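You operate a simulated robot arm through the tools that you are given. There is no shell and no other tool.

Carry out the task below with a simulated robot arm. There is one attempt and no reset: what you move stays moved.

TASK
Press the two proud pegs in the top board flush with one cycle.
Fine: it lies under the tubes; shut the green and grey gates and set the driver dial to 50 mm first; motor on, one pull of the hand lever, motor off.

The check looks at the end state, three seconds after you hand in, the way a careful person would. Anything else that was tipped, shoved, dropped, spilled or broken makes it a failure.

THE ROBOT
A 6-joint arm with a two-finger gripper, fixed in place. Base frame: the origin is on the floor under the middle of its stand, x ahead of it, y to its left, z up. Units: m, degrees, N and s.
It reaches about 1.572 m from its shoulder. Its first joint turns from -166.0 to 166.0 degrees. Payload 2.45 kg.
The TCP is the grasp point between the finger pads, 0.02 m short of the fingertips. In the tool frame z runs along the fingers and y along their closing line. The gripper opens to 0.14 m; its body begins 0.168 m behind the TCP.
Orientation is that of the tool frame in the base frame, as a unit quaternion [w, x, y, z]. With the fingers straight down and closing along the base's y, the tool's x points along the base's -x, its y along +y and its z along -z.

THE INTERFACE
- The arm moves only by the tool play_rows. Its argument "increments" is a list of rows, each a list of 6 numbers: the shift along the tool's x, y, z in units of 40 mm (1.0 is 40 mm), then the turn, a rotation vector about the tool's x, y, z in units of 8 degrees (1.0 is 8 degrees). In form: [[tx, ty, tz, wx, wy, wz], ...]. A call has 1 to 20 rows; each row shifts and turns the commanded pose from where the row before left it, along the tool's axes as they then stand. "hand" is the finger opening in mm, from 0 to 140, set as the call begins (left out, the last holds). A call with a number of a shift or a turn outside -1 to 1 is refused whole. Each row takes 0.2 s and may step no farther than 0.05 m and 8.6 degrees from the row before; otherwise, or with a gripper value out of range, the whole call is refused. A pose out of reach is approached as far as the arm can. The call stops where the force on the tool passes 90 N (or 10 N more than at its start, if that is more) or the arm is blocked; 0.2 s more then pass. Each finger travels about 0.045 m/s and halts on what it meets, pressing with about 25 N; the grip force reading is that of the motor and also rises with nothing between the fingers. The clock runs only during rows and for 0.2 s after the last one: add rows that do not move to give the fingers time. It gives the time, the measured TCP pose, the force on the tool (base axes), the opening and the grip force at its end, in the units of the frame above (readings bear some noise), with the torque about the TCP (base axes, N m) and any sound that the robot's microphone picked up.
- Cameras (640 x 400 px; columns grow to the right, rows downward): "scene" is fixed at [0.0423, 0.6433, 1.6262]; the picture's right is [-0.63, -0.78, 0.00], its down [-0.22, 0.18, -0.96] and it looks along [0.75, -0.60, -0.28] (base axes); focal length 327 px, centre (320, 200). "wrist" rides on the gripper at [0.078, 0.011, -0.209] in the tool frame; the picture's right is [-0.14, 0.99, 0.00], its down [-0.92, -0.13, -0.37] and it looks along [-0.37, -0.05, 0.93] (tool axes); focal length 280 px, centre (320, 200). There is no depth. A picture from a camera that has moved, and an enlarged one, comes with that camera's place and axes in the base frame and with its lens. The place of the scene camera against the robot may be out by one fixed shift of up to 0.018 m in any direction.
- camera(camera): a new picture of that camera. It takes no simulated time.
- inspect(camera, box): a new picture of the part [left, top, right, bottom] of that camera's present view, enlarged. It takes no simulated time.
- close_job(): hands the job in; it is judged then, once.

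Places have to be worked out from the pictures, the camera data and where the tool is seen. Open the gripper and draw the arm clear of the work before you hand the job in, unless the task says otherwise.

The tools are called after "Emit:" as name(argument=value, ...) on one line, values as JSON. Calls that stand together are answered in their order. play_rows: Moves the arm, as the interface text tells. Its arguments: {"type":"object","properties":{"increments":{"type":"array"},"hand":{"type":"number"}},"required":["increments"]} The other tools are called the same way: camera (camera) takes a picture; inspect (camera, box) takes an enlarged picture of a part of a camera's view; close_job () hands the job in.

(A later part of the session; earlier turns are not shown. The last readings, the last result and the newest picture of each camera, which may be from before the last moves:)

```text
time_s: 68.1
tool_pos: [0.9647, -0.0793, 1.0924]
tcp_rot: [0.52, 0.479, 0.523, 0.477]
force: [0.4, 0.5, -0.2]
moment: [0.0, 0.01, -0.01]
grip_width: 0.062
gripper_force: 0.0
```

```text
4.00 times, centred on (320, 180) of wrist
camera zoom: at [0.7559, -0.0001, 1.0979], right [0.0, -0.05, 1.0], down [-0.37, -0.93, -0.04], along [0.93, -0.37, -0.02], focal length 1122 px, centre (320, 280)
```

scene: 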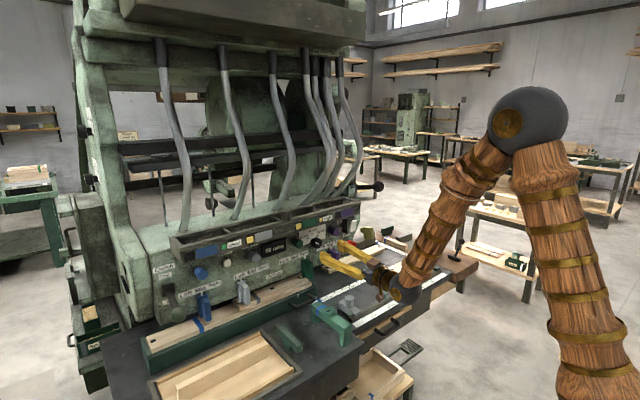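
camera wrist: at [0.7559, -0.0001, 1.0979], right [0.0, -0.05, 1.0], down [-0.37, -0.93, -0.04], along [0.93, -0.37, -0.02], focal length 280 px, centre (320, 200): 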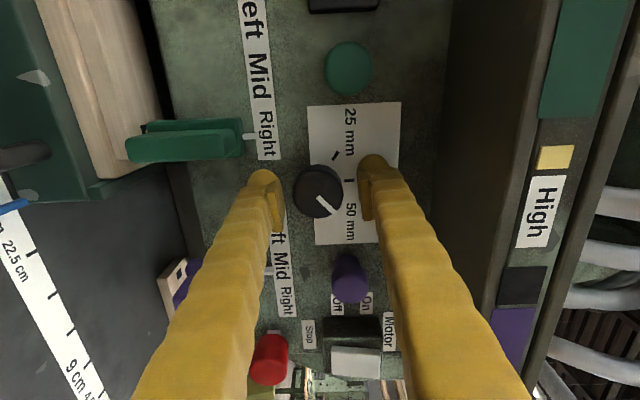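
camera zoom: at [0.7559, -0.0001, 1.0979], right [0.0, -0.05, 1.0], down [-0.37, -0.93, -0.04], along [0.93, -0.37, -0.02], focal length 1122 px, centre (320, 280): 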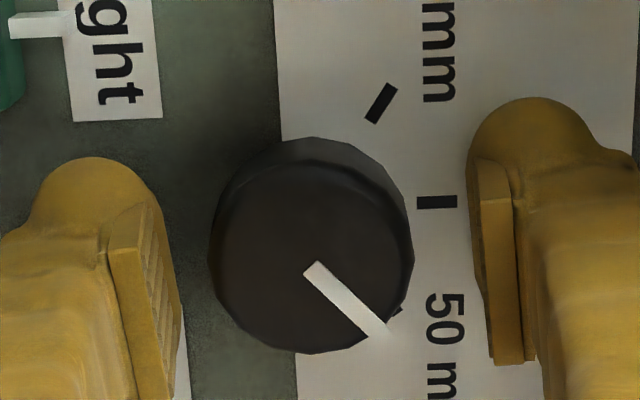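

The ticks work out at about ±58° from vertical, and the pointer is now at about +50°. It needs roughly 8–9° more. I turn the open fingers back 24°, regrip clear of the green holder, and turn the remainder.

Emit:
play_rows(increments=[[0, 0, 0, 0, 0, -1], [0, 0, 0, 0, 0, -1], [0, 0, 0, 0, 0, -1], [0, 0, 0, 0, 0, 0]])

Emit:
play_rows(hand=15, increments=[[0, 0, 0, 0, 0, 0], [0, 0, 0, 0, 0, 0], [0, 0, 0, 0, 0, 0]])

Emit:
inspect(camera="wrist", box=[240, 130, 400, 230])

```text
time_s: 69.1
tool_pos: [0.9647, -0.0805, 1.0911]
tcp_rot: [0.609, 0.359, 0.611, 0.357]
force: [0.2, 0.3, -0.7]
moment: [0.02, -0.01, 0.01]
grip_width: 0.0622
gripper_force: 0.0
```

```text
time_s: 69.9
tool_pos: [0.9638, -0.0816, 1.0901]
tcp_rot: [0.608, 0.36, 0.611, 0.357]
force: [4.5, -7.7, -12.3]
moment: [-0.05, 0.19, -0.13]
grip_width: 0.0395
gripper_force: 37.2
```

```text
4.00 times, centred on (320, 180) of wrist
camera zoom: at [0.7556, -0.0061, 1.0647], right [0.01, 0.36, 0.93], down [-0.37, -0.87, 0.34], along [0.93, -0.34, 0.13], focal length 1122 px, centre (320, 280)
```

zoom: 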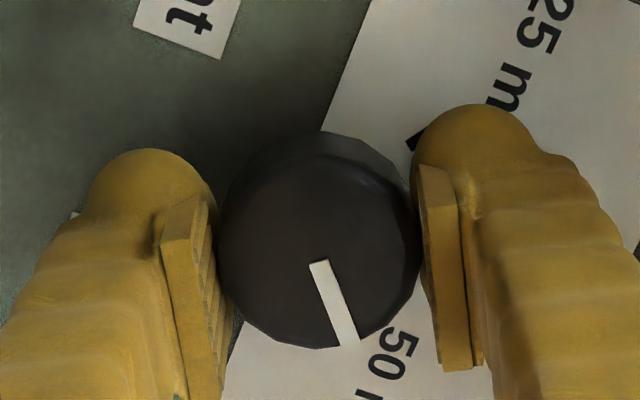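

Regripped well centred. I turn 9° more clockwise and release.

Emit:
play_rows(increments=[[0, 0, 0, 0, 0, 0.56], [0, 0, 0, 0, 0, 0.56], [0, 0, 0, 0, 0, 0]])

Emit:
play_rows(hand=62, increments=[[0, 0, 0, 0, 0, 0], [0, 0, 0, 0, 0, 0], [0, 0, 0, 0, 0, 0]])

Emit:
inspect(camera="wrist", box=[240, 130, 400, 230])

Emit:
inspect(camera="scene", box=[260, 210, 380, 285])

```text
time_s: 70.7
tool_pos: [0.9637, -0.0811, 1.0909]
tcp_rot: [0.578, 0.407, 0.581, 0.404]
force: [2.4, -13.6, -23.5]
moment: [-0.04, 0.24, -0.2]
grip_width: 0.0394
gripper_force: 44.7
```

```text
time_s: 71.5
tool_pos: [0.9642, -0.08, 1.0927]
tcp_rot: [0.578, 0.405, 0.581, 0.405]
force: [0.3, 0.2, 0.5]
moment: [-0.01, 0.03, -0.01]
grip_width: 0.062
gripper_force: 0.1
```

```text
4.00 times, centred on (320, 180) of wrist
camera zoom: at [0.7557, -0.0022, 1.0775], right [0.0, 0.21, 0.98], down [-0.37, -0.91, 0.2], along [0.93, -0.36, 0.07], focal length 1122 px, centre (320, 280)
```

zoom: 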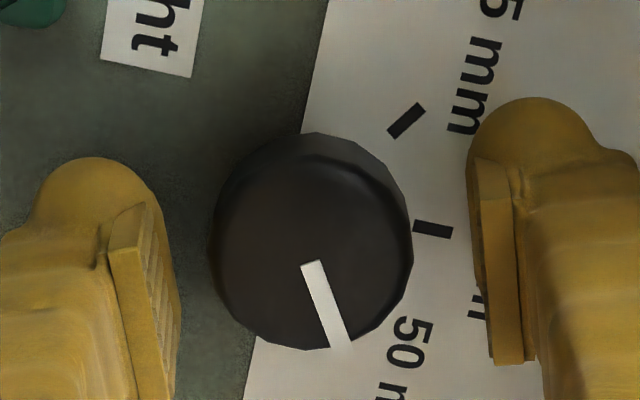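

```text
5.33 times, centred on (320, 248) of scene
camera zoom: at [0.0423, 0.6433, 1.6262], right [-0.63, -0.78, 0.0], down [-0.22, 0.18, -0.96], along [0.75, -0.6, -0.28], focal length 1746 px, centre (320, -53)
```

zoom: 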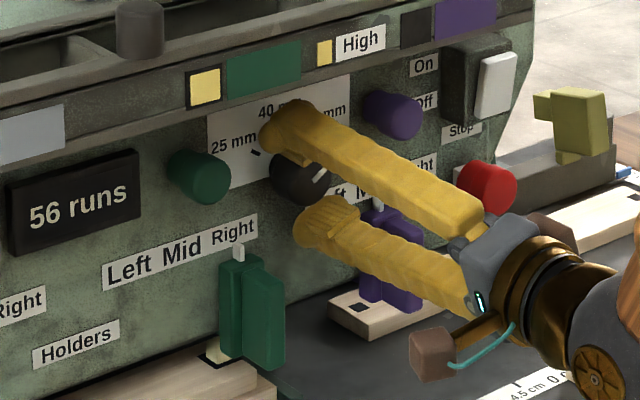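

The pointer is now at about +59°, on the 50 mm tick. I back the fingers straight off the dial and shift right, for a clear look at both the dial and the motor switch.

Emit:
play_rows(increments=[[0, 0, -0.5, 0, 0, 0], [0, 0, -0.9, 0, 0, 0], [0, 0, -0.9, 0, 0, 0], [-0.99, -0.19, 0, 0, 0, 0], [-0.99, -0.19, 0, 0, 0, 0], [-0.99, -0.19, 0, 0, 0, 0]])

Emit:
camera(camera="wrist")

Emit:
inspect(camera="scene", box=[280, 210, 360, 260])

Emit:
inspect(camera="wrist", box=[240, 110, 400, 210])

```text
time_s: 72.9
tool_pos: [0.8711, -0.2001, 1.1115]
tcp_rot: [0.578, 0.405, 0.582, 0.404]
force: [0.4, -0.4, 0.7]
moment: [0.0, 0.0, 0.02]
grip_width: 0.0617
gripper_force: 0.1
```

```text
taken
camera wrist: at [0.6635, -0.1219, 1.0967], right [0.01, 0.21, 0.98], down [-0.37, -0.91, 0.2], along [0.93, -0.36, 0.07], focal length 280 px, centre (320, 200)
```

wrist: 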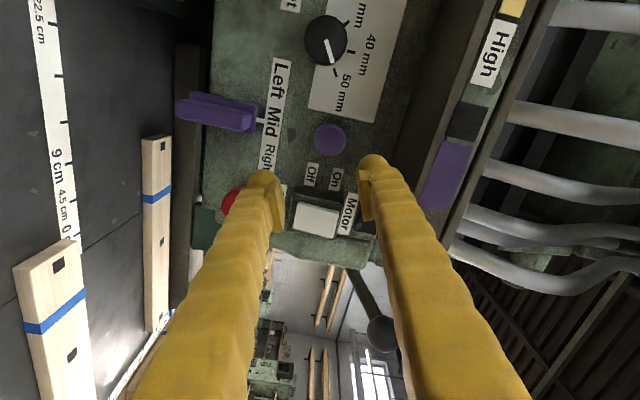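

```text
8.00 times, centred on (320, 235) of scene
camera zoom: at [0.0423, 0.6433, 1.6262], right [-0.63, -0.78, 0.0], down [-0.22, 0.18, -0.96], along [0.75, -0.6, -0.28], focal length 2619 px, centre (320, -80)
```

zoom: 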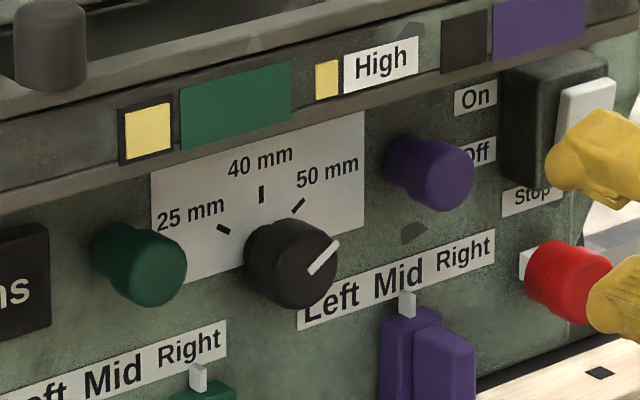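

```text
4.00 times, centred on (320, 160) of wrist
camera zoom: at [0.6635, -0.1219, 1.0967], right [0.01, 0.21, 0.98], down [-0.37, -0.91, 0.2], along [0.93, -0.36, 0.07], focal length 1122 px, centre (320, 360)
```

zoom: 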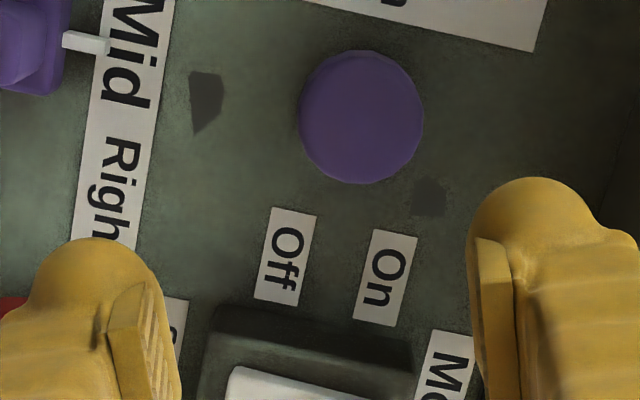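

Emit:
inspect(camera="wrist", box=[270, 0, 430, 100])

Emit:
inspect(camera="wrist", box=[240, 160, 400, 260])

Emit:
inspect(camera="scene", box=[320, 205, 384, 245])

```text
4.00 times, centred on (350, 50) of wrist
camera zoom: at [0.6635, -0.1219, 1.0967], right [0.01, 0.21, 0.98], down [-0.37, -0.91, 0.2], along [0.93, -0.36, 0.07], focal length 1122 px, centre (200, 800)
```

zoom: 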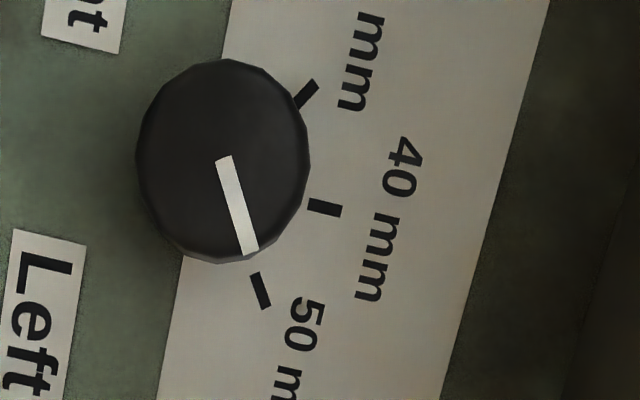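

```text
4.00 times, centred on (320, 210) of wrist
camera zoom: at [0.6635, -0.1219, 1.0967], right [0.01, 0.21, 0.98], down [-0.37, -0.91, 0.2], along [0.93, -0.36, 0.07], focal length 1122 px, centre (320, 160)
```

zoom: 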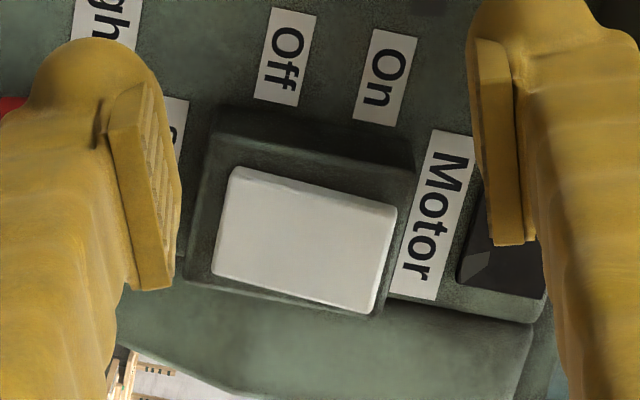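

```text
10.00 times, centred on (352, 225) of scene
camera zoom: at [0.0423, 0.6433, 1.6262], right [-0.63, -0.78, 0.0], down [-0.22, 0.18, -0.96], along [0.75, -0.6, -0.28], focal length 3273 px, centre (0, -50)
```

zoom: 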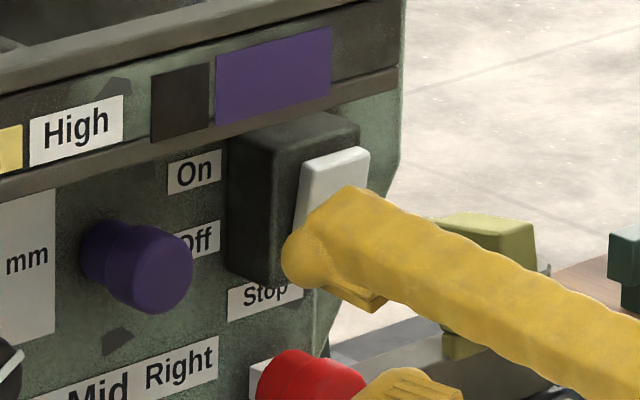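

The dial pointer lines up with the 50 mm tick. The motor rocker has its centre at about (0.962, -0.264, 1.121), spanning z≈1.095–1.145, with On at the top. I close the fingers, set them vertical and line the lower fingertip up with the upper half of the rocker.

Emit:
play_rows(hand=0, increments=[[0, 0, 0, 0, 0, 0.85], [0, 0, 0, 0, 0, 0.85], [0, 0, 0, 0, 0, 0.85], [-0.8, 0.52, 0, 0, 0, 0], [-0.8, 0.52, 0, 0, 0, 0], [0, 0, 0.5, 0, 0, 0]])

Emit:
camera(camera="wrist")

Emit:
inspect(camera="scene", box=[320, 200, 416, 260])

```text
time_s: 74.3
tool_pos: [0.8919, -0.2644, 1.1542]
tcp_rot: [0.498, 0.502, 0.5, 0.499]
force: [0.2, 0.2, -0.2]
moment: [0.02, 0.01, 0.01]
grip_width: 0.0002
gripper_force: 24.8
```

```text
taken
camera wrist: at [0.6839, -0.1846, 1.1668], right [0.0, -0.14, 0.99], down [-0.37, -0.92, -0.13], along [0.93, -0.37, -0.06], focal length 280 px, centre (320, 200)
```

wrist: 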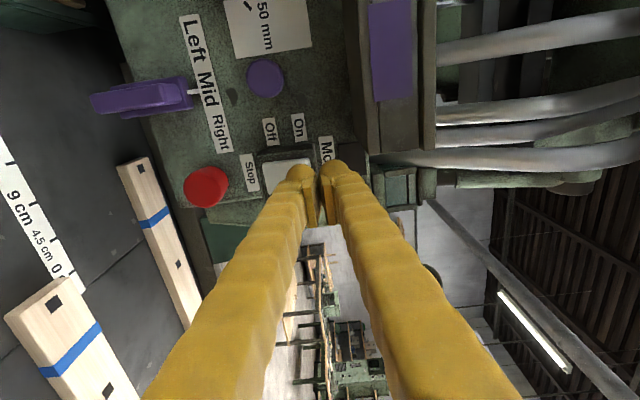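

```text
6.67 times, centred on (368, 230) of scene
camera zoom: at [0.0423, 0.6433, 1.6262], right [-0.63, -0.78, 0.0], down [-0.22, 0.18, -0.96], along [0.75, -0.6, -0.28], focal length 2182 px, centre (0, 0)
```

zoom: 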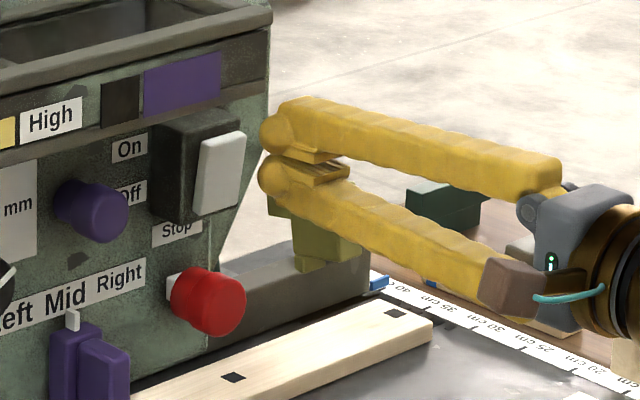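

The lower fingertip lines up with the upper third of the rocker. I advance in small steps to press it.

Emit:
play_rows(increments=[[0, 0, 0.4, 0, 0, 0], [0, 0, 0.4, 0, 0, 0], [0, 0, 0.075, 0, 0, 0], [0, 0, 0.075, 0, 0, 0], [0, 0, 0.075, 0, 0, 0], [0, 0, 0.075, 0, 0, 0]])

Emit:
inspect(camera="scene", box=[320, 200, 416, 260])

```text
time_s: 75.7
tool_pos: [0.9375, -0.2649, 1.1524]
tcp_rot: [0.498, 0.503, 0.5, 0.5]
force: [-0.1, -0.3, 0.3]
moment: [-0.02, 0.02, 0.0]
grip_width: 0.0
gripper_force: 25.1
```

```text
6.67 times, centred on (368, 230) of scene
camera zoom: at [0.0423, 0.6433, 1.6262], right [-0.63, -0.78, 0.0], down [-0.22, 0.18, -0.96], along [0.75, -0.6, -0.28], focal length 2182 px, centre (0, 0)
```

zoom: 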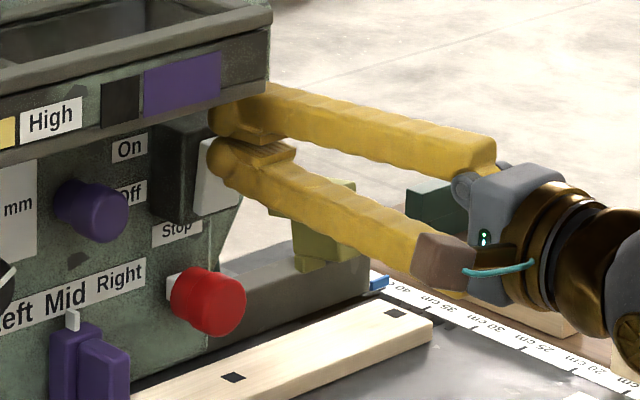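

Emit:
play_rows(increments=[[0, 0, 0.06, 0, 0, 0], [0, 0, 0.06, 0, 0, 0], [0, 0, 0.06, 0, 0, 0], [0, 0, 0.06, 0, 0, 0]])

Emit:
inspect(camera="scene", box=[320, 200, 416, 260])

Emit:
camera(camera="wrist")

```text
time_s: 76.8
tool_pos: [0.9412, -0.2637, 1.1527]
tcp_rot: [0.498, 0.503, 0.5, 0.5]
force: [-43.1, 7.4, 8.9]
moment: [0.02, 0.35, 0.18]
grip_width: 0.0
gripper_force: 24.9
stopped in row 4: the force on the tool passed its limit at 94 N (the readings are from after the stop); the commanded pose is now the measured one
```

```text
6.67 times, centred on (368, 230) of scene
camera zoom: at [0.0423, 0.6433, 1.6262], right [-0.63, -0.78, 0.0], down [-0.22, 0.18, -0.96], along [0.75, -0.6, -0.28], focal length 2182 px, centre (0, 0)
```

zoom: 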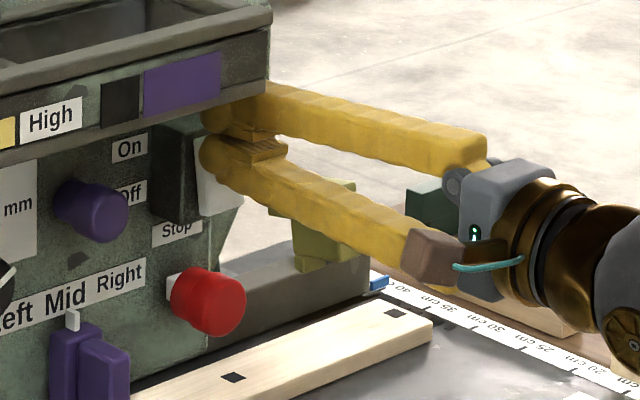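

```text
taken
camera wrist: at [0.7343, -0.1843, 1.1665], right [0.01, -0.14, 0.99], down [-0.37, -0.92, -0.13], along [0.93, -0.37, -0.06], focal length 280 px, centre (320, 200)
```

wrist: 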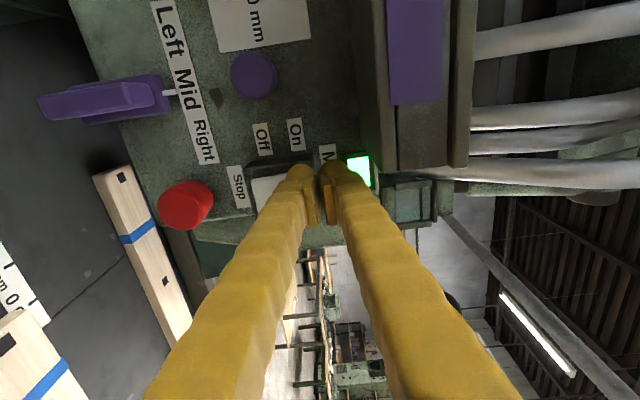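

The motor lamp has gone green, so the motor is on. I back off the rocker and check that it stays lit.

Emit:
play_rows(increments=[[0, 0, -0.5, 0, 0, 0], [0, 0, -1, 0, 0, 0], [0, 0, -1, 0, 0, 0]])

Emit:
camera(camera="wrist")

Emit:
camera(camera="scene")

```text
time_s: 77.6
tool_pos: [0.8423, -0.2642, 1.1515]
tcp_rot: [0.498, 0.503, 0.499, 0.499]
force: [0.0, 0.0, 0.0]
moment: [-0.01, -0.01, -0.01]
grip_width: 0.0
gripper_force: 24.8
```

```text
taken
camera wrist: at [0.6358, -0.1845, 1.1657], right [0.01, -0.14, 0.99], down [-0.37, -0.92, -0.13], along [0.93, -0.37, -0.06], focal length 280 px, centre (320, 200)
```

wrist: 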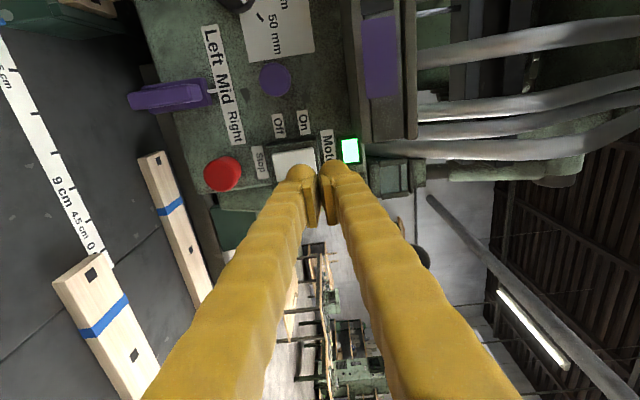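

```text
taken
```

scene: 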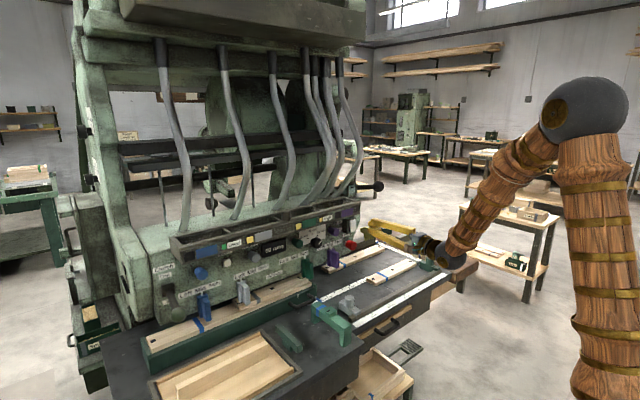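

The motor lamp stays green. Next is the lever. Closed fingers side by side form a groove, so I'll press down with that groove on the ball. First I spin the tool +90° so the fingers lie side by side with the camera on top.

Emit:
play_rows(increments=[[0, 0, 0, 0, 0, 1], [0, 0, 0, 0, 0, 1], [0, 0, 0, 0, 0, 1], [0, 0, 0, 0, 0, 1], [0, 0, 0, 0, 0, 1], [0, 0, 0, 0, 0, 1], [0, 0, 0, 0, 0, 1], [0, 0, 0, 0, 0, 1], [0, 0, 0, 0, 0, 1], [0, 0, 0, 0, 0, 1], [0, 0, 0, 0, 0, 1], [0, 0, 0, 0, 0, 0.25]])

Emit:
camera(camera="wrist")

```text
time_s: 80.2
tool_pos: [0.8449, -0.2454, 1.1344]
tcp_rot: [0.132, 0.695, 0.11, 0.698]
force: [0.1, 0.3, 0.0]
moment: [-0.05, 0.03, 0.04]
grip_width: 0.0
gripper_force: 24.9
out of reach, approached as far as the arm can: row 9, 10, 11
```

```text
taken
camera wrist: at [0.636, -0.2225, 1.2097], right [-0.03, -0.98, 0.2], down [-0.37, -0.18, -0.91], along [0.93, -0.1, -0.35], focal length 280 px, centre (320, 200)
```

wrist: 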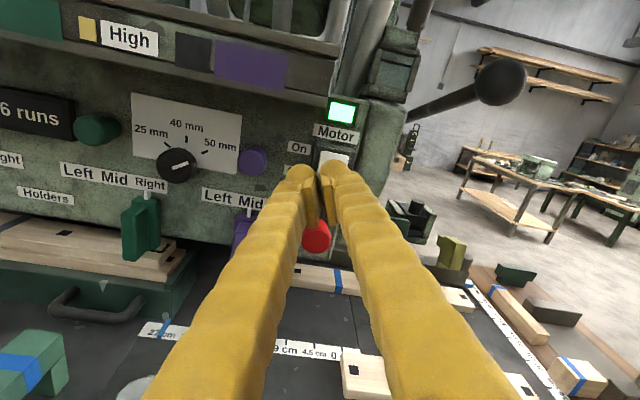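

The wrist roll tops out near 160°, and that limit gets tighter further right. I unwind the other way to -180°, which is the same hand pose and should be well within range.

Emit:
play_rows(increments=[[0, 0, 0, 0, 0, -1], [0, 0, 0, 0, 0, -1], [0, 0, 0, 0, 0, -1], [0, 0, 0, 0, 0, -1], [0, 0, 0, 0, 0, -1], [0, 0, 0, 0, 0, -1], [0, 0, 0, 0, 0, -1], [0, 0, 0, 0, 0, -1], [0, 0, 0, 0, 0, -1], [0, 0, 0, 0, 0, -1], [0, 0, 0, 0, 0, -1], [0, 0, 0, 0, 0, -1], [0, 0, 0, 0, 0, -1], [0, 0, 0, 0, 0, -1], [0, 0, 0, 0, 0, -1], [0, 0, 0, 0, 0, -1], [0, 0, 0, 0, 0, -1], [0, 0, 0, 0, 0, -1], [0, 0, 0, 0, 0, -1], [0, 0, 0, 0, 0, -1]])

Emit:
play_rows(increments=[[0, 0, 0, 0, 0, -1], [0, 0, 0, 0, 0, -1], [0, 0, 0, 0, 0, -1], [0, 0, 0, 0, 0, -1], [0, 0, 0, 0, 0, -1], [0, 0, 0, 0, 0, -1], [0, 0, 0, 0, 0, -1], [0, 0, 0, 0, 0, -1], [0, 0, 0, 0, 0, -1], [0, 0, 0, 0, 0, -1], [0, 0, 0, 0, 0, -1], [0, 0, 0, 0, 0, -1], [0, 0, 0, 0, 0, -1], [0, 0, 0, 0, 0, -1], [0, 0, 0, 0, 0, -1], [0, 0, 0, 0, 0, -1], [0, 0, 0, 0, 0, -1], [0, 0, 0, 0, 0, -1], [0, 0, 0, 0, 0, -1]])

```text
time_s: 84.4
tool_pos: [0.8441, -0.2466, 1.133]
tcp_rot: [0.71, 0.023, 0.704, 0.003]
force: [-0.1, 0.8, -0.1]
moment: [0.0, -0.03, -0.04]
grip_width: 0.0
gripper_force: 24.4
```

```text
time_s: 88.4
tool_pos: [0.8445, -0.2471, 1.1325]
tcp_rot: [-0.174, 0.677, -0.193, 0.688]
force: [-0.2, 0.1, 1.2]
moment: [0.0, 0.02, 0.03]
grip_width: 0.0
gripper_force: 24.9
```

Emit:
play_rows(increments=[[0, 0, 0, 0.049, -0.028, -0.94], [0, 0, 0, 0.049, -0.028, -0.94], [0, 0, 0, 0.049, -0.028, -0.94], [0, 0, 0, 0.049, -0.028, -0.94], [0.723, 0.689, 0, 0, 0, 0], [0.723, 0.689, 0, 0, 0, 0], [0.723, 0.689, 0, 0, 0, 0], [0.723, 0.689, 0, 0, 0, 0], [0.723, 0.689, 0, 0, 0, 0], [0.723, 0.689, 0, 0, 0, 0], [0.723, 0.689, 0, 0, 0, 0]])

Emit:
camera(camera="wrist")

Emit:
camera(camera="scene")

```text
time_s: 90.8
tool_pos: [0.8445, -0.44, 1.3355]
tcp_rot: [-0.002, 0.707, -0.001, 0.707]
force: [0.2, 1.2, -0.4]
moment: [-0.01, 0.04, -0.01]
grip_width: 0.0002
gripper_force: 24.6
```

```text
taken
camera wrist: at [0.6357, -0.4505, 1.4138], right [0.0, -0.99, -0.14], down [-0.37, 0.13, -0.92], along [0.93, 0.05, -0.36], focal length 280 px, centre (320, 200)
```

wrist: 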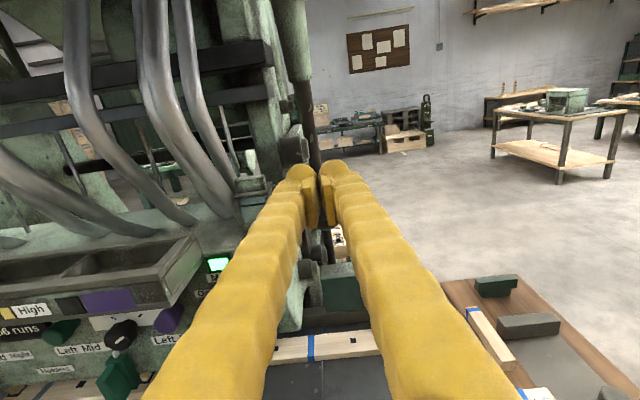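

```text
taken
```

scene: 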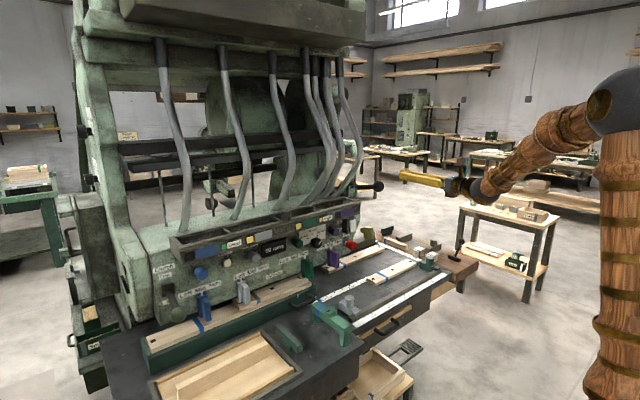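

Pose reached with the fingers side by side. I advance over the ball with about 35 mm of clearance above it.

Emit:
play_rows(increments=[[0, 0, 0.9, 0, 0, 0], [0, 0, 0.9, 0, 0, 0], [0, 0, 0.9, 0, 0, 0], [0, 0, 0.9, 0, 0, 0]])

Emit:
inspect(camera="scene", box=[330, 140, 450, 215])

Emit:
camera(camera="wrist")

```text
time_s: 91.8
tool_pos: [0.988, -0.4402, 1.3351]
tcp_rot: [-0.002, 0.707, -0.001, 0.708]
force: [-0.1, -0.6, 0.3]
moment: [-0.01, 0.03, -0.02]
grip_width: 0.0002
gripper_force: 24.6
```

```text
5.33 times, centred on (390, 178) of scene
camera zoom: at [0.0423, 0.6433, 1.6262], right [-0.63, -0.78, 0.0], down [-0.22, 0.18, -0.96], along [0.75, -0.6, -0.28], focal length 1746 px, centre (-53, 320)
```

zoom: 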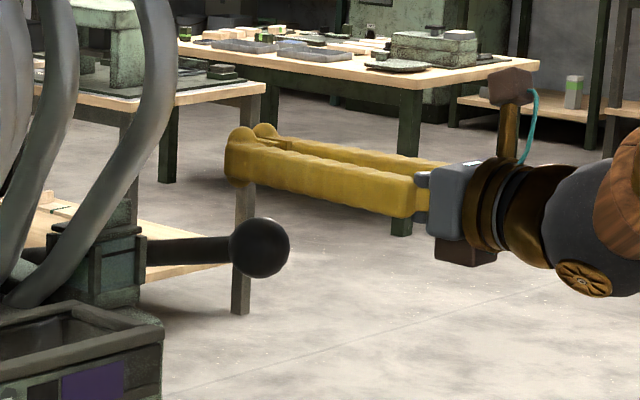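

```text
taken
camera wrist: at [0.781, -0.4506, 1.4138], right [0.0, -0.99, -0.14], down [-0.37, 0.13, -0.92], along [0.93, 0.05, -0.36], focal length 280 px, centre (320, 200)
```

wrist: 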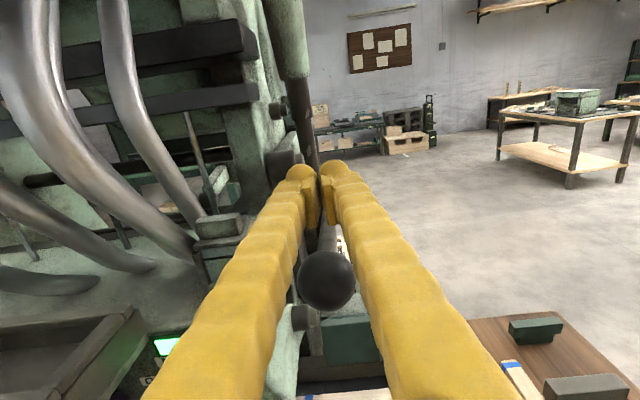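

The ball sits just under the finger groove (ball y≈-0.436). I nudge 3 mm left and lower onto it, feeling for contact.

Emit:
play_rows(increments=[[-0.4, -0.075, 0, 0, 0, 0], [-0.35, 0, 0, 0, 0, 0], [-0.125, 0, 0, 0, 0, 0], [-0.125, 0, 0, 0, 0, 0], [-0.125, 0, 0, 0, 0, 0]])

Emit:
inspect(camera="scene", box=[330, 140, 450, 215])

```text
time_s: 93.0
tool_pos: [0.9876, -0.4358, 1.2896]
tcp_rot: [-0.001, 0.707, -0.001, 0.707]
force: [0.5, 1.1, 2.3]
moment: [-0.01, 0.01, -0.01]
grip_width: 0.0002
gripper_force: 25.4
```

```text
5.33 times, centred on (390, 178) of scene
camera zoom: at [0.0423, 0.6433, 1.6262], right [-0.63, -0.78, 0.0], down [-0.22, 0.18, -0.96], along [0.75, -0.6, -0.28], focal length 1746 px, centre (-53, 320)
```

zoom: 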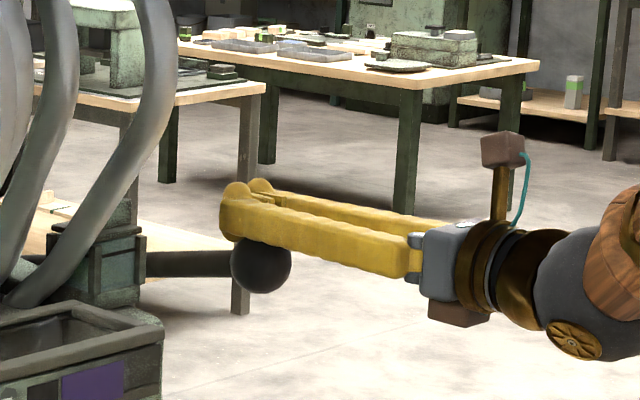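

Contact made and the lever moves easily (about 2 N). I continue pulling down in 10 mm rows.

Emit:
play_rows(increments=[[-0.25, 0, 0, 0, 0, 0], [-0.25, 0, 0, 0, 0, 0], [-0.25, 0, 0, 0, 0, 0], [-0.25, 0, 0, 0, 0, 0], [-0.25, 0, 0, 0, 0, 0], [-0.25, 0, 0, 0, 0, 0], [-0.25, 0, 0, 0, 0, 0], [-0.25, 0, 0, 0, 0, 0]])

Emit:
inspect(camera="scene", box=[330, 140, 450, 215])

Emit:
camera(camera="wrist")

```text
time_s: 94.8
tool_pos: [0.989, -0.4337, 1.2083]
tcp_rot: [-0.001, 0.707, 0.0, 0.707]
force: [-0.2, 0.6, 2.8]
moment: [-0.01, 0.03, 0.0]
grip_width: 0.0058
gripper_force: 24.9
```

```text
5.33 times, centred on (390, 178) of scene
camera zoom: at [0.0423, 0.6433, 1.6262], right [-0.63, -0.78, 0.0], down [-0.22, 0.18, -0.96], along [0.75, -0.6, -0.28], focal length 1746 px, centre (-53, 320)
```

zoom: 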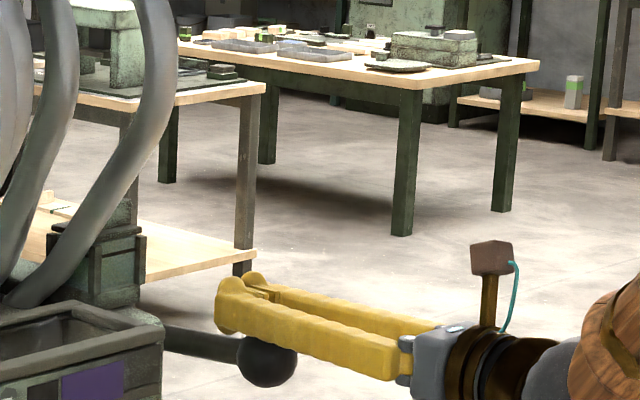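

```text
taken
camera wrist: at [0.7803, -0.4458, 1.2882], right [0.0, -0.99, -0.14], down [-0.37, 0.13, -0.92], along [0.93, 0.05, -0.36], focal length 280 px, centre (320, 200)
```

wrist: 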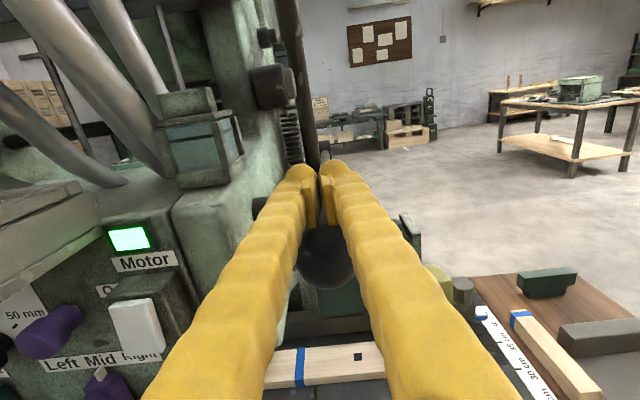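

The lever follows smoothly and has reached about horizontal. I continue down.

Emit:
play_rows(increments=[[-0.25, 0, 0, 0, 0, 0], [-0.25, 0, 0, 0, 0, 0], [-0.25, 0, 0, 0, 0, 0], [-0.25, 0, 0, 0, 0, 0], [-0.25, 0, 0, 0, 0, 0], [-0.25, 0, 0, 0, 0, 0], [-0.25, 0, 0, 0, 0, 0], [-0.25, 0, 0, 0, 0, 0]])

Emit:
inspect(camera="scene", box=[330, 170, 450, 245])

Emit:
camera(camera="scene")

Emit:
camera(camera="wrist")

```text
time_s: 96.6
tool_pos: [0.9886, -0.4351, 1.13]
tcp_rot: [-0.001, 0.706, -0.002, 0.708]
force: [0.4, -2.3, 3.8]
moment: [-0.07, 0.08, 0.02]
grip_width: 0.0063
gripper_force: 29.6
```

```text
5.33 times, centred on (390, 208) of scene
camera zoom: at [0.0423, 0.6433, 1.6262], right [-0.63, -0.78, 0.0], down [-0.22, 0.18, -0.96], along [0.75, -0.6, -0.28], focal length 1746 px, centre (-53, 160)
```

zoom: 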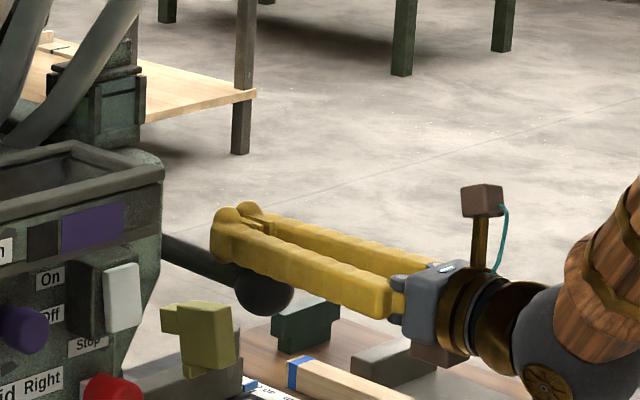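

```text
taken
```

scene: 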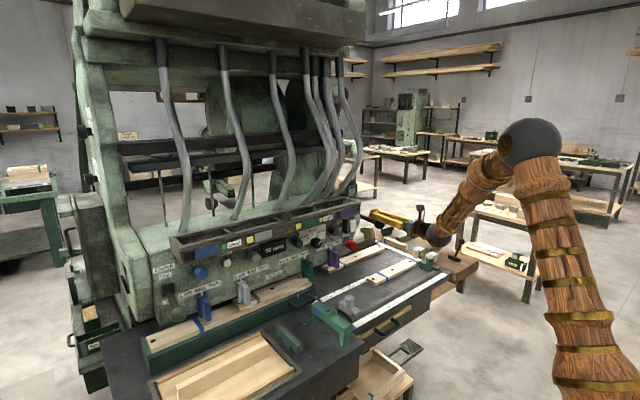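

```text
taken
camera wrist: at [0.7803, -0.4455, 1.2085], right [0.0, -0.99, -0.14], down [-0.37, 0.13, -0.92], along [0.93, 0.05, -0.36], focal length 280 px, centre (320, 200)
```

wrist: 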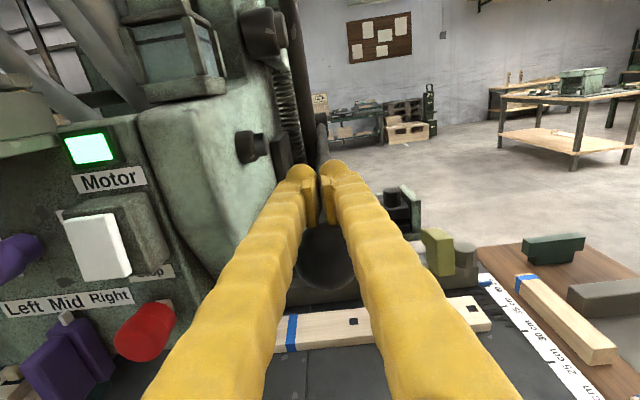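

Emit:
play_rows(increments=[[-0.25, 0, 0, 0, 0, 0], [-0.25, 0, 0, 0, 0, 0], [-0.25, 0, 0.03, 0, 0, 0], [-0.25, 0, 0.03, 0, 0, 0], [-0.25, 0, 0.03, 0, 0, 0]])

Emit:
inspect(camera="scene", box=[200, 200, 392, 320])

Emit:
camera(camera="wrist")

```text
time_s: 97.3
tool_pos: [0.9899, -0.4351, 1.1207]
tcp_rot: [-0.001, 0.7, 0.002, 0.714]
force: [6.6, 0.4, 14.2]
moment: [0.04, 0.23, 0.01]
grip_width: 0.0063
gripper_force: 29.7
stopped in row 3: the force on the tool passed its limit at 104 N (the readings are from after the stop); the commanded pose is now the measured one
```

```text
3.33 times, centred on (296, 260) of scene
camera zoom: at [0.0423, 0.6433, 1.6262], right [-0.63, -0.78, 0.0], down [-0.22, 0.18, -0.96], along [0.75, -0.6, -0.28], focal length 1091 px, centre (400, 0)
```

zoom: 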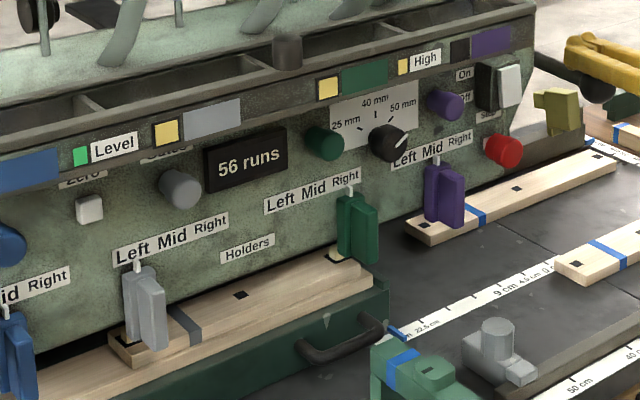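

```text
taken
camera wrist: at [0.78, -0.4458, 1.1955], right [0.01, -0.99, -0.14], down [-0.35, 0.12, -0.93], along [0.94, 0.05, -0.35], focal length 280 px, centre (320, 200)
```

wrist: 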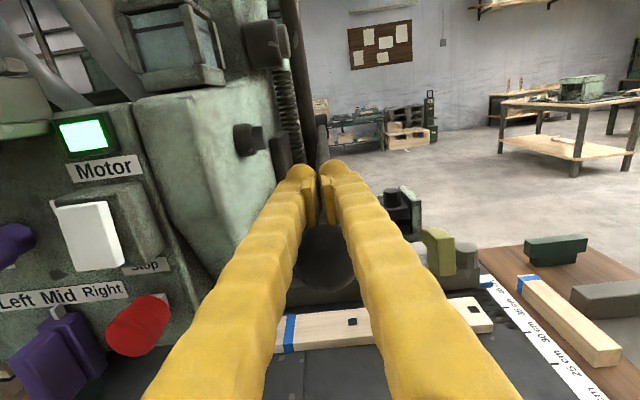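

The lever hit its end stop (force spike, ball about 17 cm lower). The counter still reads 56, so I hold it down for a second to see whether the machine cycles.

Emit:
play_rows(increments=[[-0.05, 0, 0, 0, 0, 0], [0, 0, 0, 0, 0, 0], [0, 0, 0, 0, 0, 0], [0, 0, 0, 0, 0, 0], [0, 0, 0, 0, 0, 0]])

Emit:
inspect(camera="scene", box=[200, 200, 392, 320])

Emit:
camera(camera="scene")

```text
time_s: 98.5
tool_pos: [0.9898, -0.435, 1.1208]
tcp_rot: [0.0, 0.699, 0.002, 0.715]
force: [25.2, -7.3, 62.1]
moment: [-0.14, 1.1, 0.02]
grip_width: 0.006
gripper_force: 29.2
```

```text
3.33 times, centred on (296, 260) of scene
camera zoom: at [0.0423, 0.6433, 1.6262], right [-0.63, -0.78, 0.0], down [-0.22, 0.18, -0.96], along [0.75, -0.6, -0.28], focal length 1091 px, centre (400, 0)
```

zoom: 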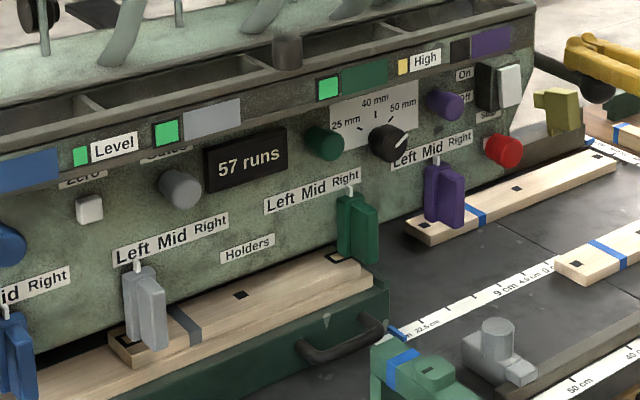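

```text
taken
```

scene: 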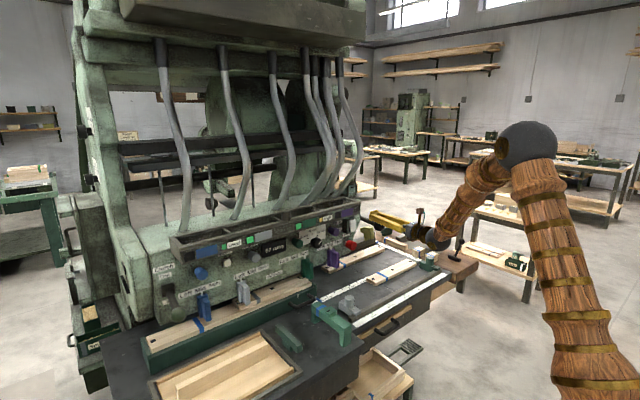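

The counter now reads 57 and both lamps have turned green (Level), so one cycle is done. I let the lever rise with the fingers.

Emit:
play_rows(increments=[[0.3, 0, 0, 0, 0, 0], [0.4, 0, 0, 0, 0, 0], [0.4, 0, 0, 0, 0, 0], [0.4, 0, 0, 0, 0, 0], [0.4, 0, 0, 0, 0, 0], [0.4, 0, 0, 0, 0, 0], [0.4, 0, 0, 0, 0, 0], [0.4, 0, 0, 0, 0, 0], [0.4, 0, 0, 0, 0, 0], [0.4, 0, 0, 0, 0, 0], [0.4, 0, 0, 0, 0, 0], [0.4, 0, 0, 0, 0, 0], [0.4, 0, 0, 0, 0, 0], [0.4, 0, 0, 0, 0, 0]])

Emit:
inspect(camera="scene", box=[330, 140, 450, 215])

Emit:
inspect(camera="scene", box=[200, 200, 392, 320])

```text
time_s: 101.5
tool_pos: [0.9853, -0.4352, 1.3359]
tcp_rot: [-0.002, 0.701, 0.002, 0.714]
force: [-0.1, 0.5, 0.6]
moment: [-0.01, -0.02, 0.0]
grip_width: 0.0
gripper_force: 29.1
```

```text
5.33 times, centred on (390, 178) of scene
camera zoom: at [0.0423, 0.6433, 1.6262], right [-0.63, -0.78, 0.0], down [-0.22, 0.18, -0.96], along [0.75, -0.6, -0.28], focal length 1746 px, centre (-53, 320)
```

zoom: 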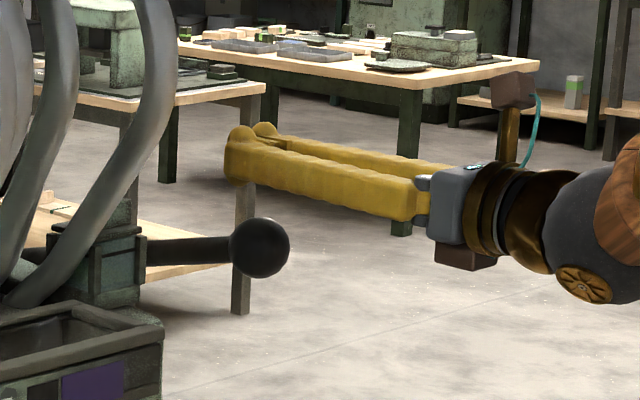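

```text
3.33 times, centred on (296, 260) of scene
camera zoom: at [0.0423, 0.6433, 1.6262], right [-0.63, -0.78, 0.0], down [-0.22, 0.18, -0.96], along [0.75, -0.6, -0.28], focal length 1091 px, centre (400, 0)
```

zoom: 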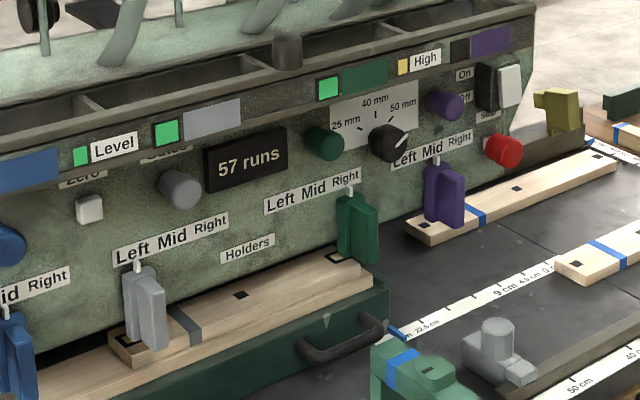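

The lever is back at rest with the counter at 57 and both lamps green. Now motor off: I back away and go in front of the lower half of the rocker, with the fingertips kept above the red stop button.

Emit:
play_rows(increments=[[0, 0, -0.9, 0, -0.13, 0], [0, 0, -0.9, 0, 0, 0], [0, 0, -0.9, 0, 0, 0], [0, 0, -0.8, 0, 0, 0], [-0.725, -0.584, 0, 0, 0, 0], [-0.725, -0.584, 0, 0, 0, 0], [-0.725, -0.584, 0, 0, 0, 0], [-0.725, -0.584, 0, 0, 0, 0], [-0.725, -0.584, 0, 0, 0, 0], [-0.725, -0.584, 0, 0, 0, 0], [-0.725, -0.584, 0, 0, 0, 0], [-0.725, -0.584, 0, 0, 0, 0]])

Emit:
camera(camera="wrist")

Emit:
inspect(camera="scene", box=[320, 200, 416, 260])

```text
time_s: 104.1
tool_pos: [0.8441, -0.2471, 1.1023]
tcp_rot: [-0.001, 0.707, 0.001, 0.707]
force: [-0.3, 0.7, -1.2]
moment: [-0.02, 0.0, 0.01]
grip_width: 0.0
gripper_force: 29.2
```

```text
taken
camera wrist: at [0.636, -0.2579, 1.1819], right [0.0, -0.99, -0.14], down [-0.37, 0.12, -0.92], along [0.93, 0.05, -0.37], focal length 280 px, centre (320, 200)
```

wrist: 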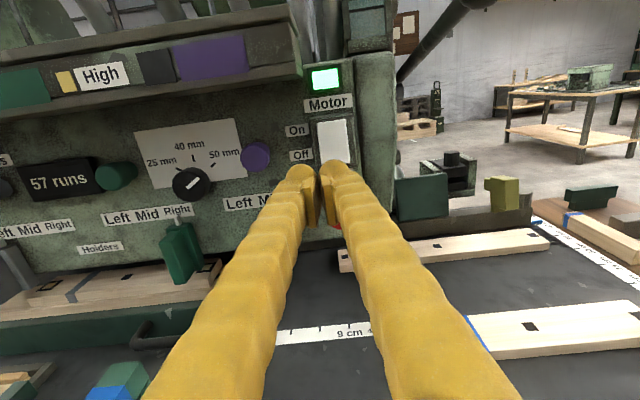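

```text
6.67 times, centred on (368, 230) of scene
camera zoom: at [0.0423, 0.6433, 1.6262], right [-0.63, -0.78, 0.0], down [-0.22, 0.18, -0.96], along [0.75, -0.6, -0.28], focal length 2182 px, centre (0, 0)
```

zoom: 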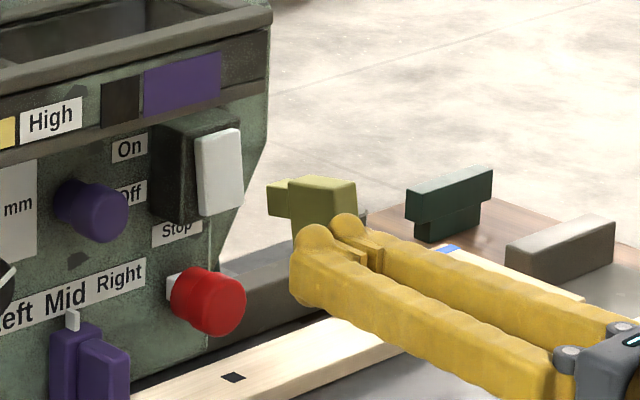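

Emit:
inspect(camera="wrist", box=[272, 90, 400, 170])

```text
5.00 times, centred on (336, 130) of wrist
camera zoom: at [0.636, -0.2579, 1.1819], right [0.0, -0.99, -0.14], down [-0.37, 0.12, -0.92], along [0.93, 0.05, -0.37], focal length 1402 px, centre (240, 550)
```

zoom: 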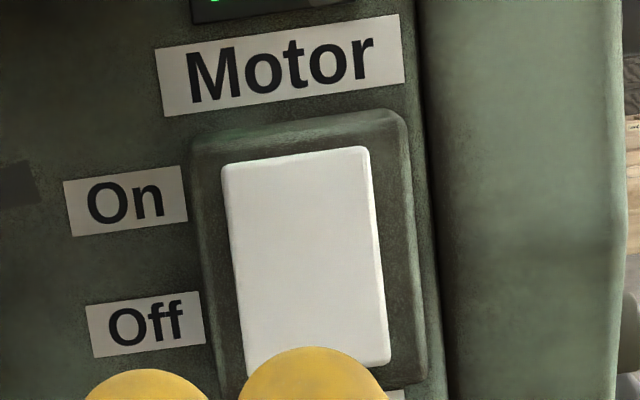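

The rocker spans z≈1.097–1.144 at y≈-0.265. I raise 5 mm so the right fingertip meets the lower part squarely, then advance and press in small steps.

Emit:
play_rows(increments=[[0.13, 0, 0.5, 0, 0, 0], [0, 0, 0.8, 0, 0, 0], [0, 0, 0.7, 0, 0, 0], [0, 0, 0.1, 0, 0, 0], [0, 0, 0.06, 0, 0, 0], [0, 0, 0.06, 0, 0, 0], [0, 0, 0.06, 0, 0, 0], [0, 0, 0.06, 0, 0, 0], [0, 0, 0.06, 0, 0, 0], [0, 0, 0.06, 0, 0, 0]])

Emit:
camera(camera="wrist")

Emit:
inspect(camera="scene", box=[320, 200, 416, 260])

```text
time_s: 106.3
tool_pos: [0.9374, -0.2481, 1.107]
tcp_rot: [0.0, 0.708, 0.0, 0.706]
force: [-30.6, 3.3, 6.5]
moment: [0.02, -0.5, -0.23]
grip_width: 0.0001
gripper_force: 29.6
stopped in row 10: the force on the tool passed its limit at 105 N (the readings are from after the stop); the commanded pose is now the measured one
```

```text
taken
camera wrist: at [0.731, -0.2589, 1.1873], right [0.0, -0.99, -0.14], down [-0.37, 0.13, -0.92], along [0.93, 0.05, -0.37], focal length 280 px, centre (320, 200)
```

wrist: 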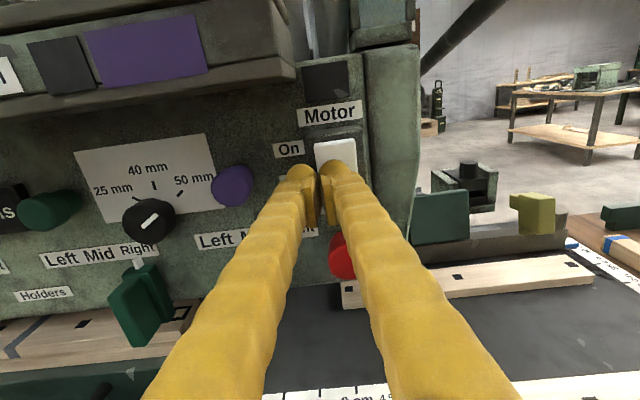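

```text
6.67 times, centred on (368, 230) of scene
camera zoom: at [0.0423, 0.6433, 1.6262], right [-0.63, -0.78, 0.0], down [-0.22, 0.18, -0.96], along [0.75, -0.6, -0.28], focal length 2182 px, centre (0, 0)
```

zoom: 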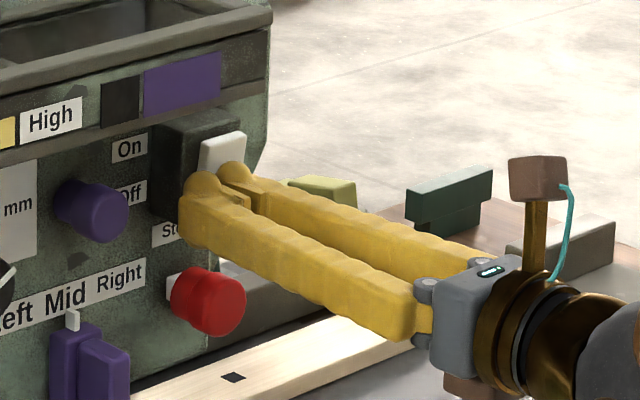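

The motor lamp has gone dark, so the motor is off. I back straight off and well clear, then inspect the final state.

Emit:
play_rows(increments=[[0, 0, -0.5, 0, 0, 0], [0, 0, -1, 0, 0, 0], [0, 0, -1, 0, 0, 0]])

Emit:
camera(camera="wrist")

Emit:
camera(camera="scene")

Emit:
inspect(camera="scene", box=[120, 200, 392, 370])

```text
time_s: 107.1
tool_pos: [0.8387, -0.2483, 1.1082]
tcp_rot: [-0.001, 0.708, 0.002, 0.706]
force: [0.4, 0.3, -0.1]
moment: [-0.01, 0.0, 0.03]
grip_width: 0.0002
gripper_force: 29.5
```

```text
taken
camera wrist: at [0.6315, -0.2587, 1.188], right [0.0, -0.99, -0.14], down [-0.37, 0.13, -0.92], along [0.93, 0.05, -0.37], focal length 280 px, centre (320, 200)
```

wrist: 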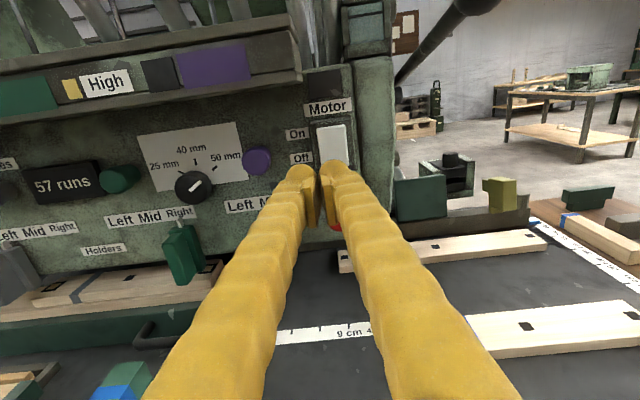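

```text
taken
```

scene: 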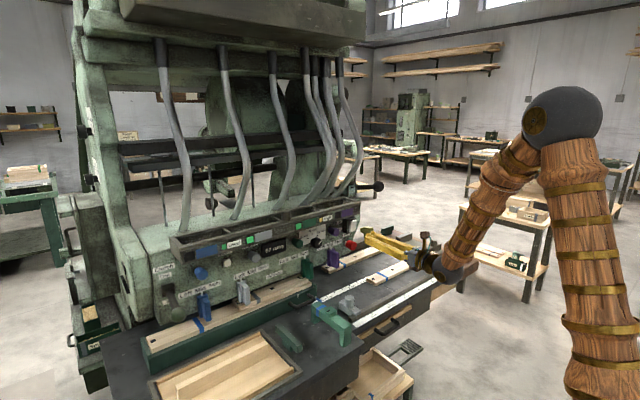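

```text
2.35 times, centred on (256, 285) of scene
camera zoom: at [0.0423, 0.6433, 1.6262], right [-0.63, -0.78, 0.0], down [-0.22, 0.18, -0.96], along [0.75, -0.6, -0.28], focal length 770 px, centre (471, 0)
```

zoom: 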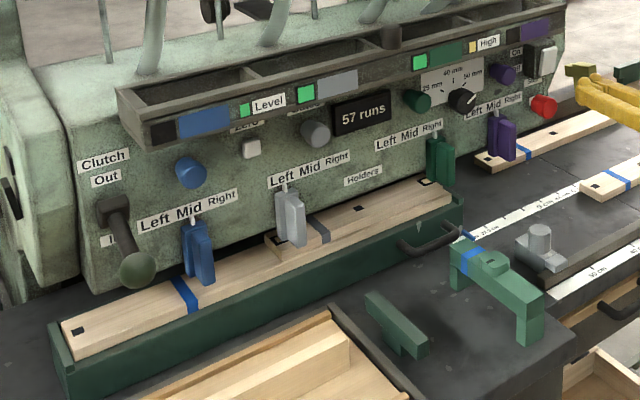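

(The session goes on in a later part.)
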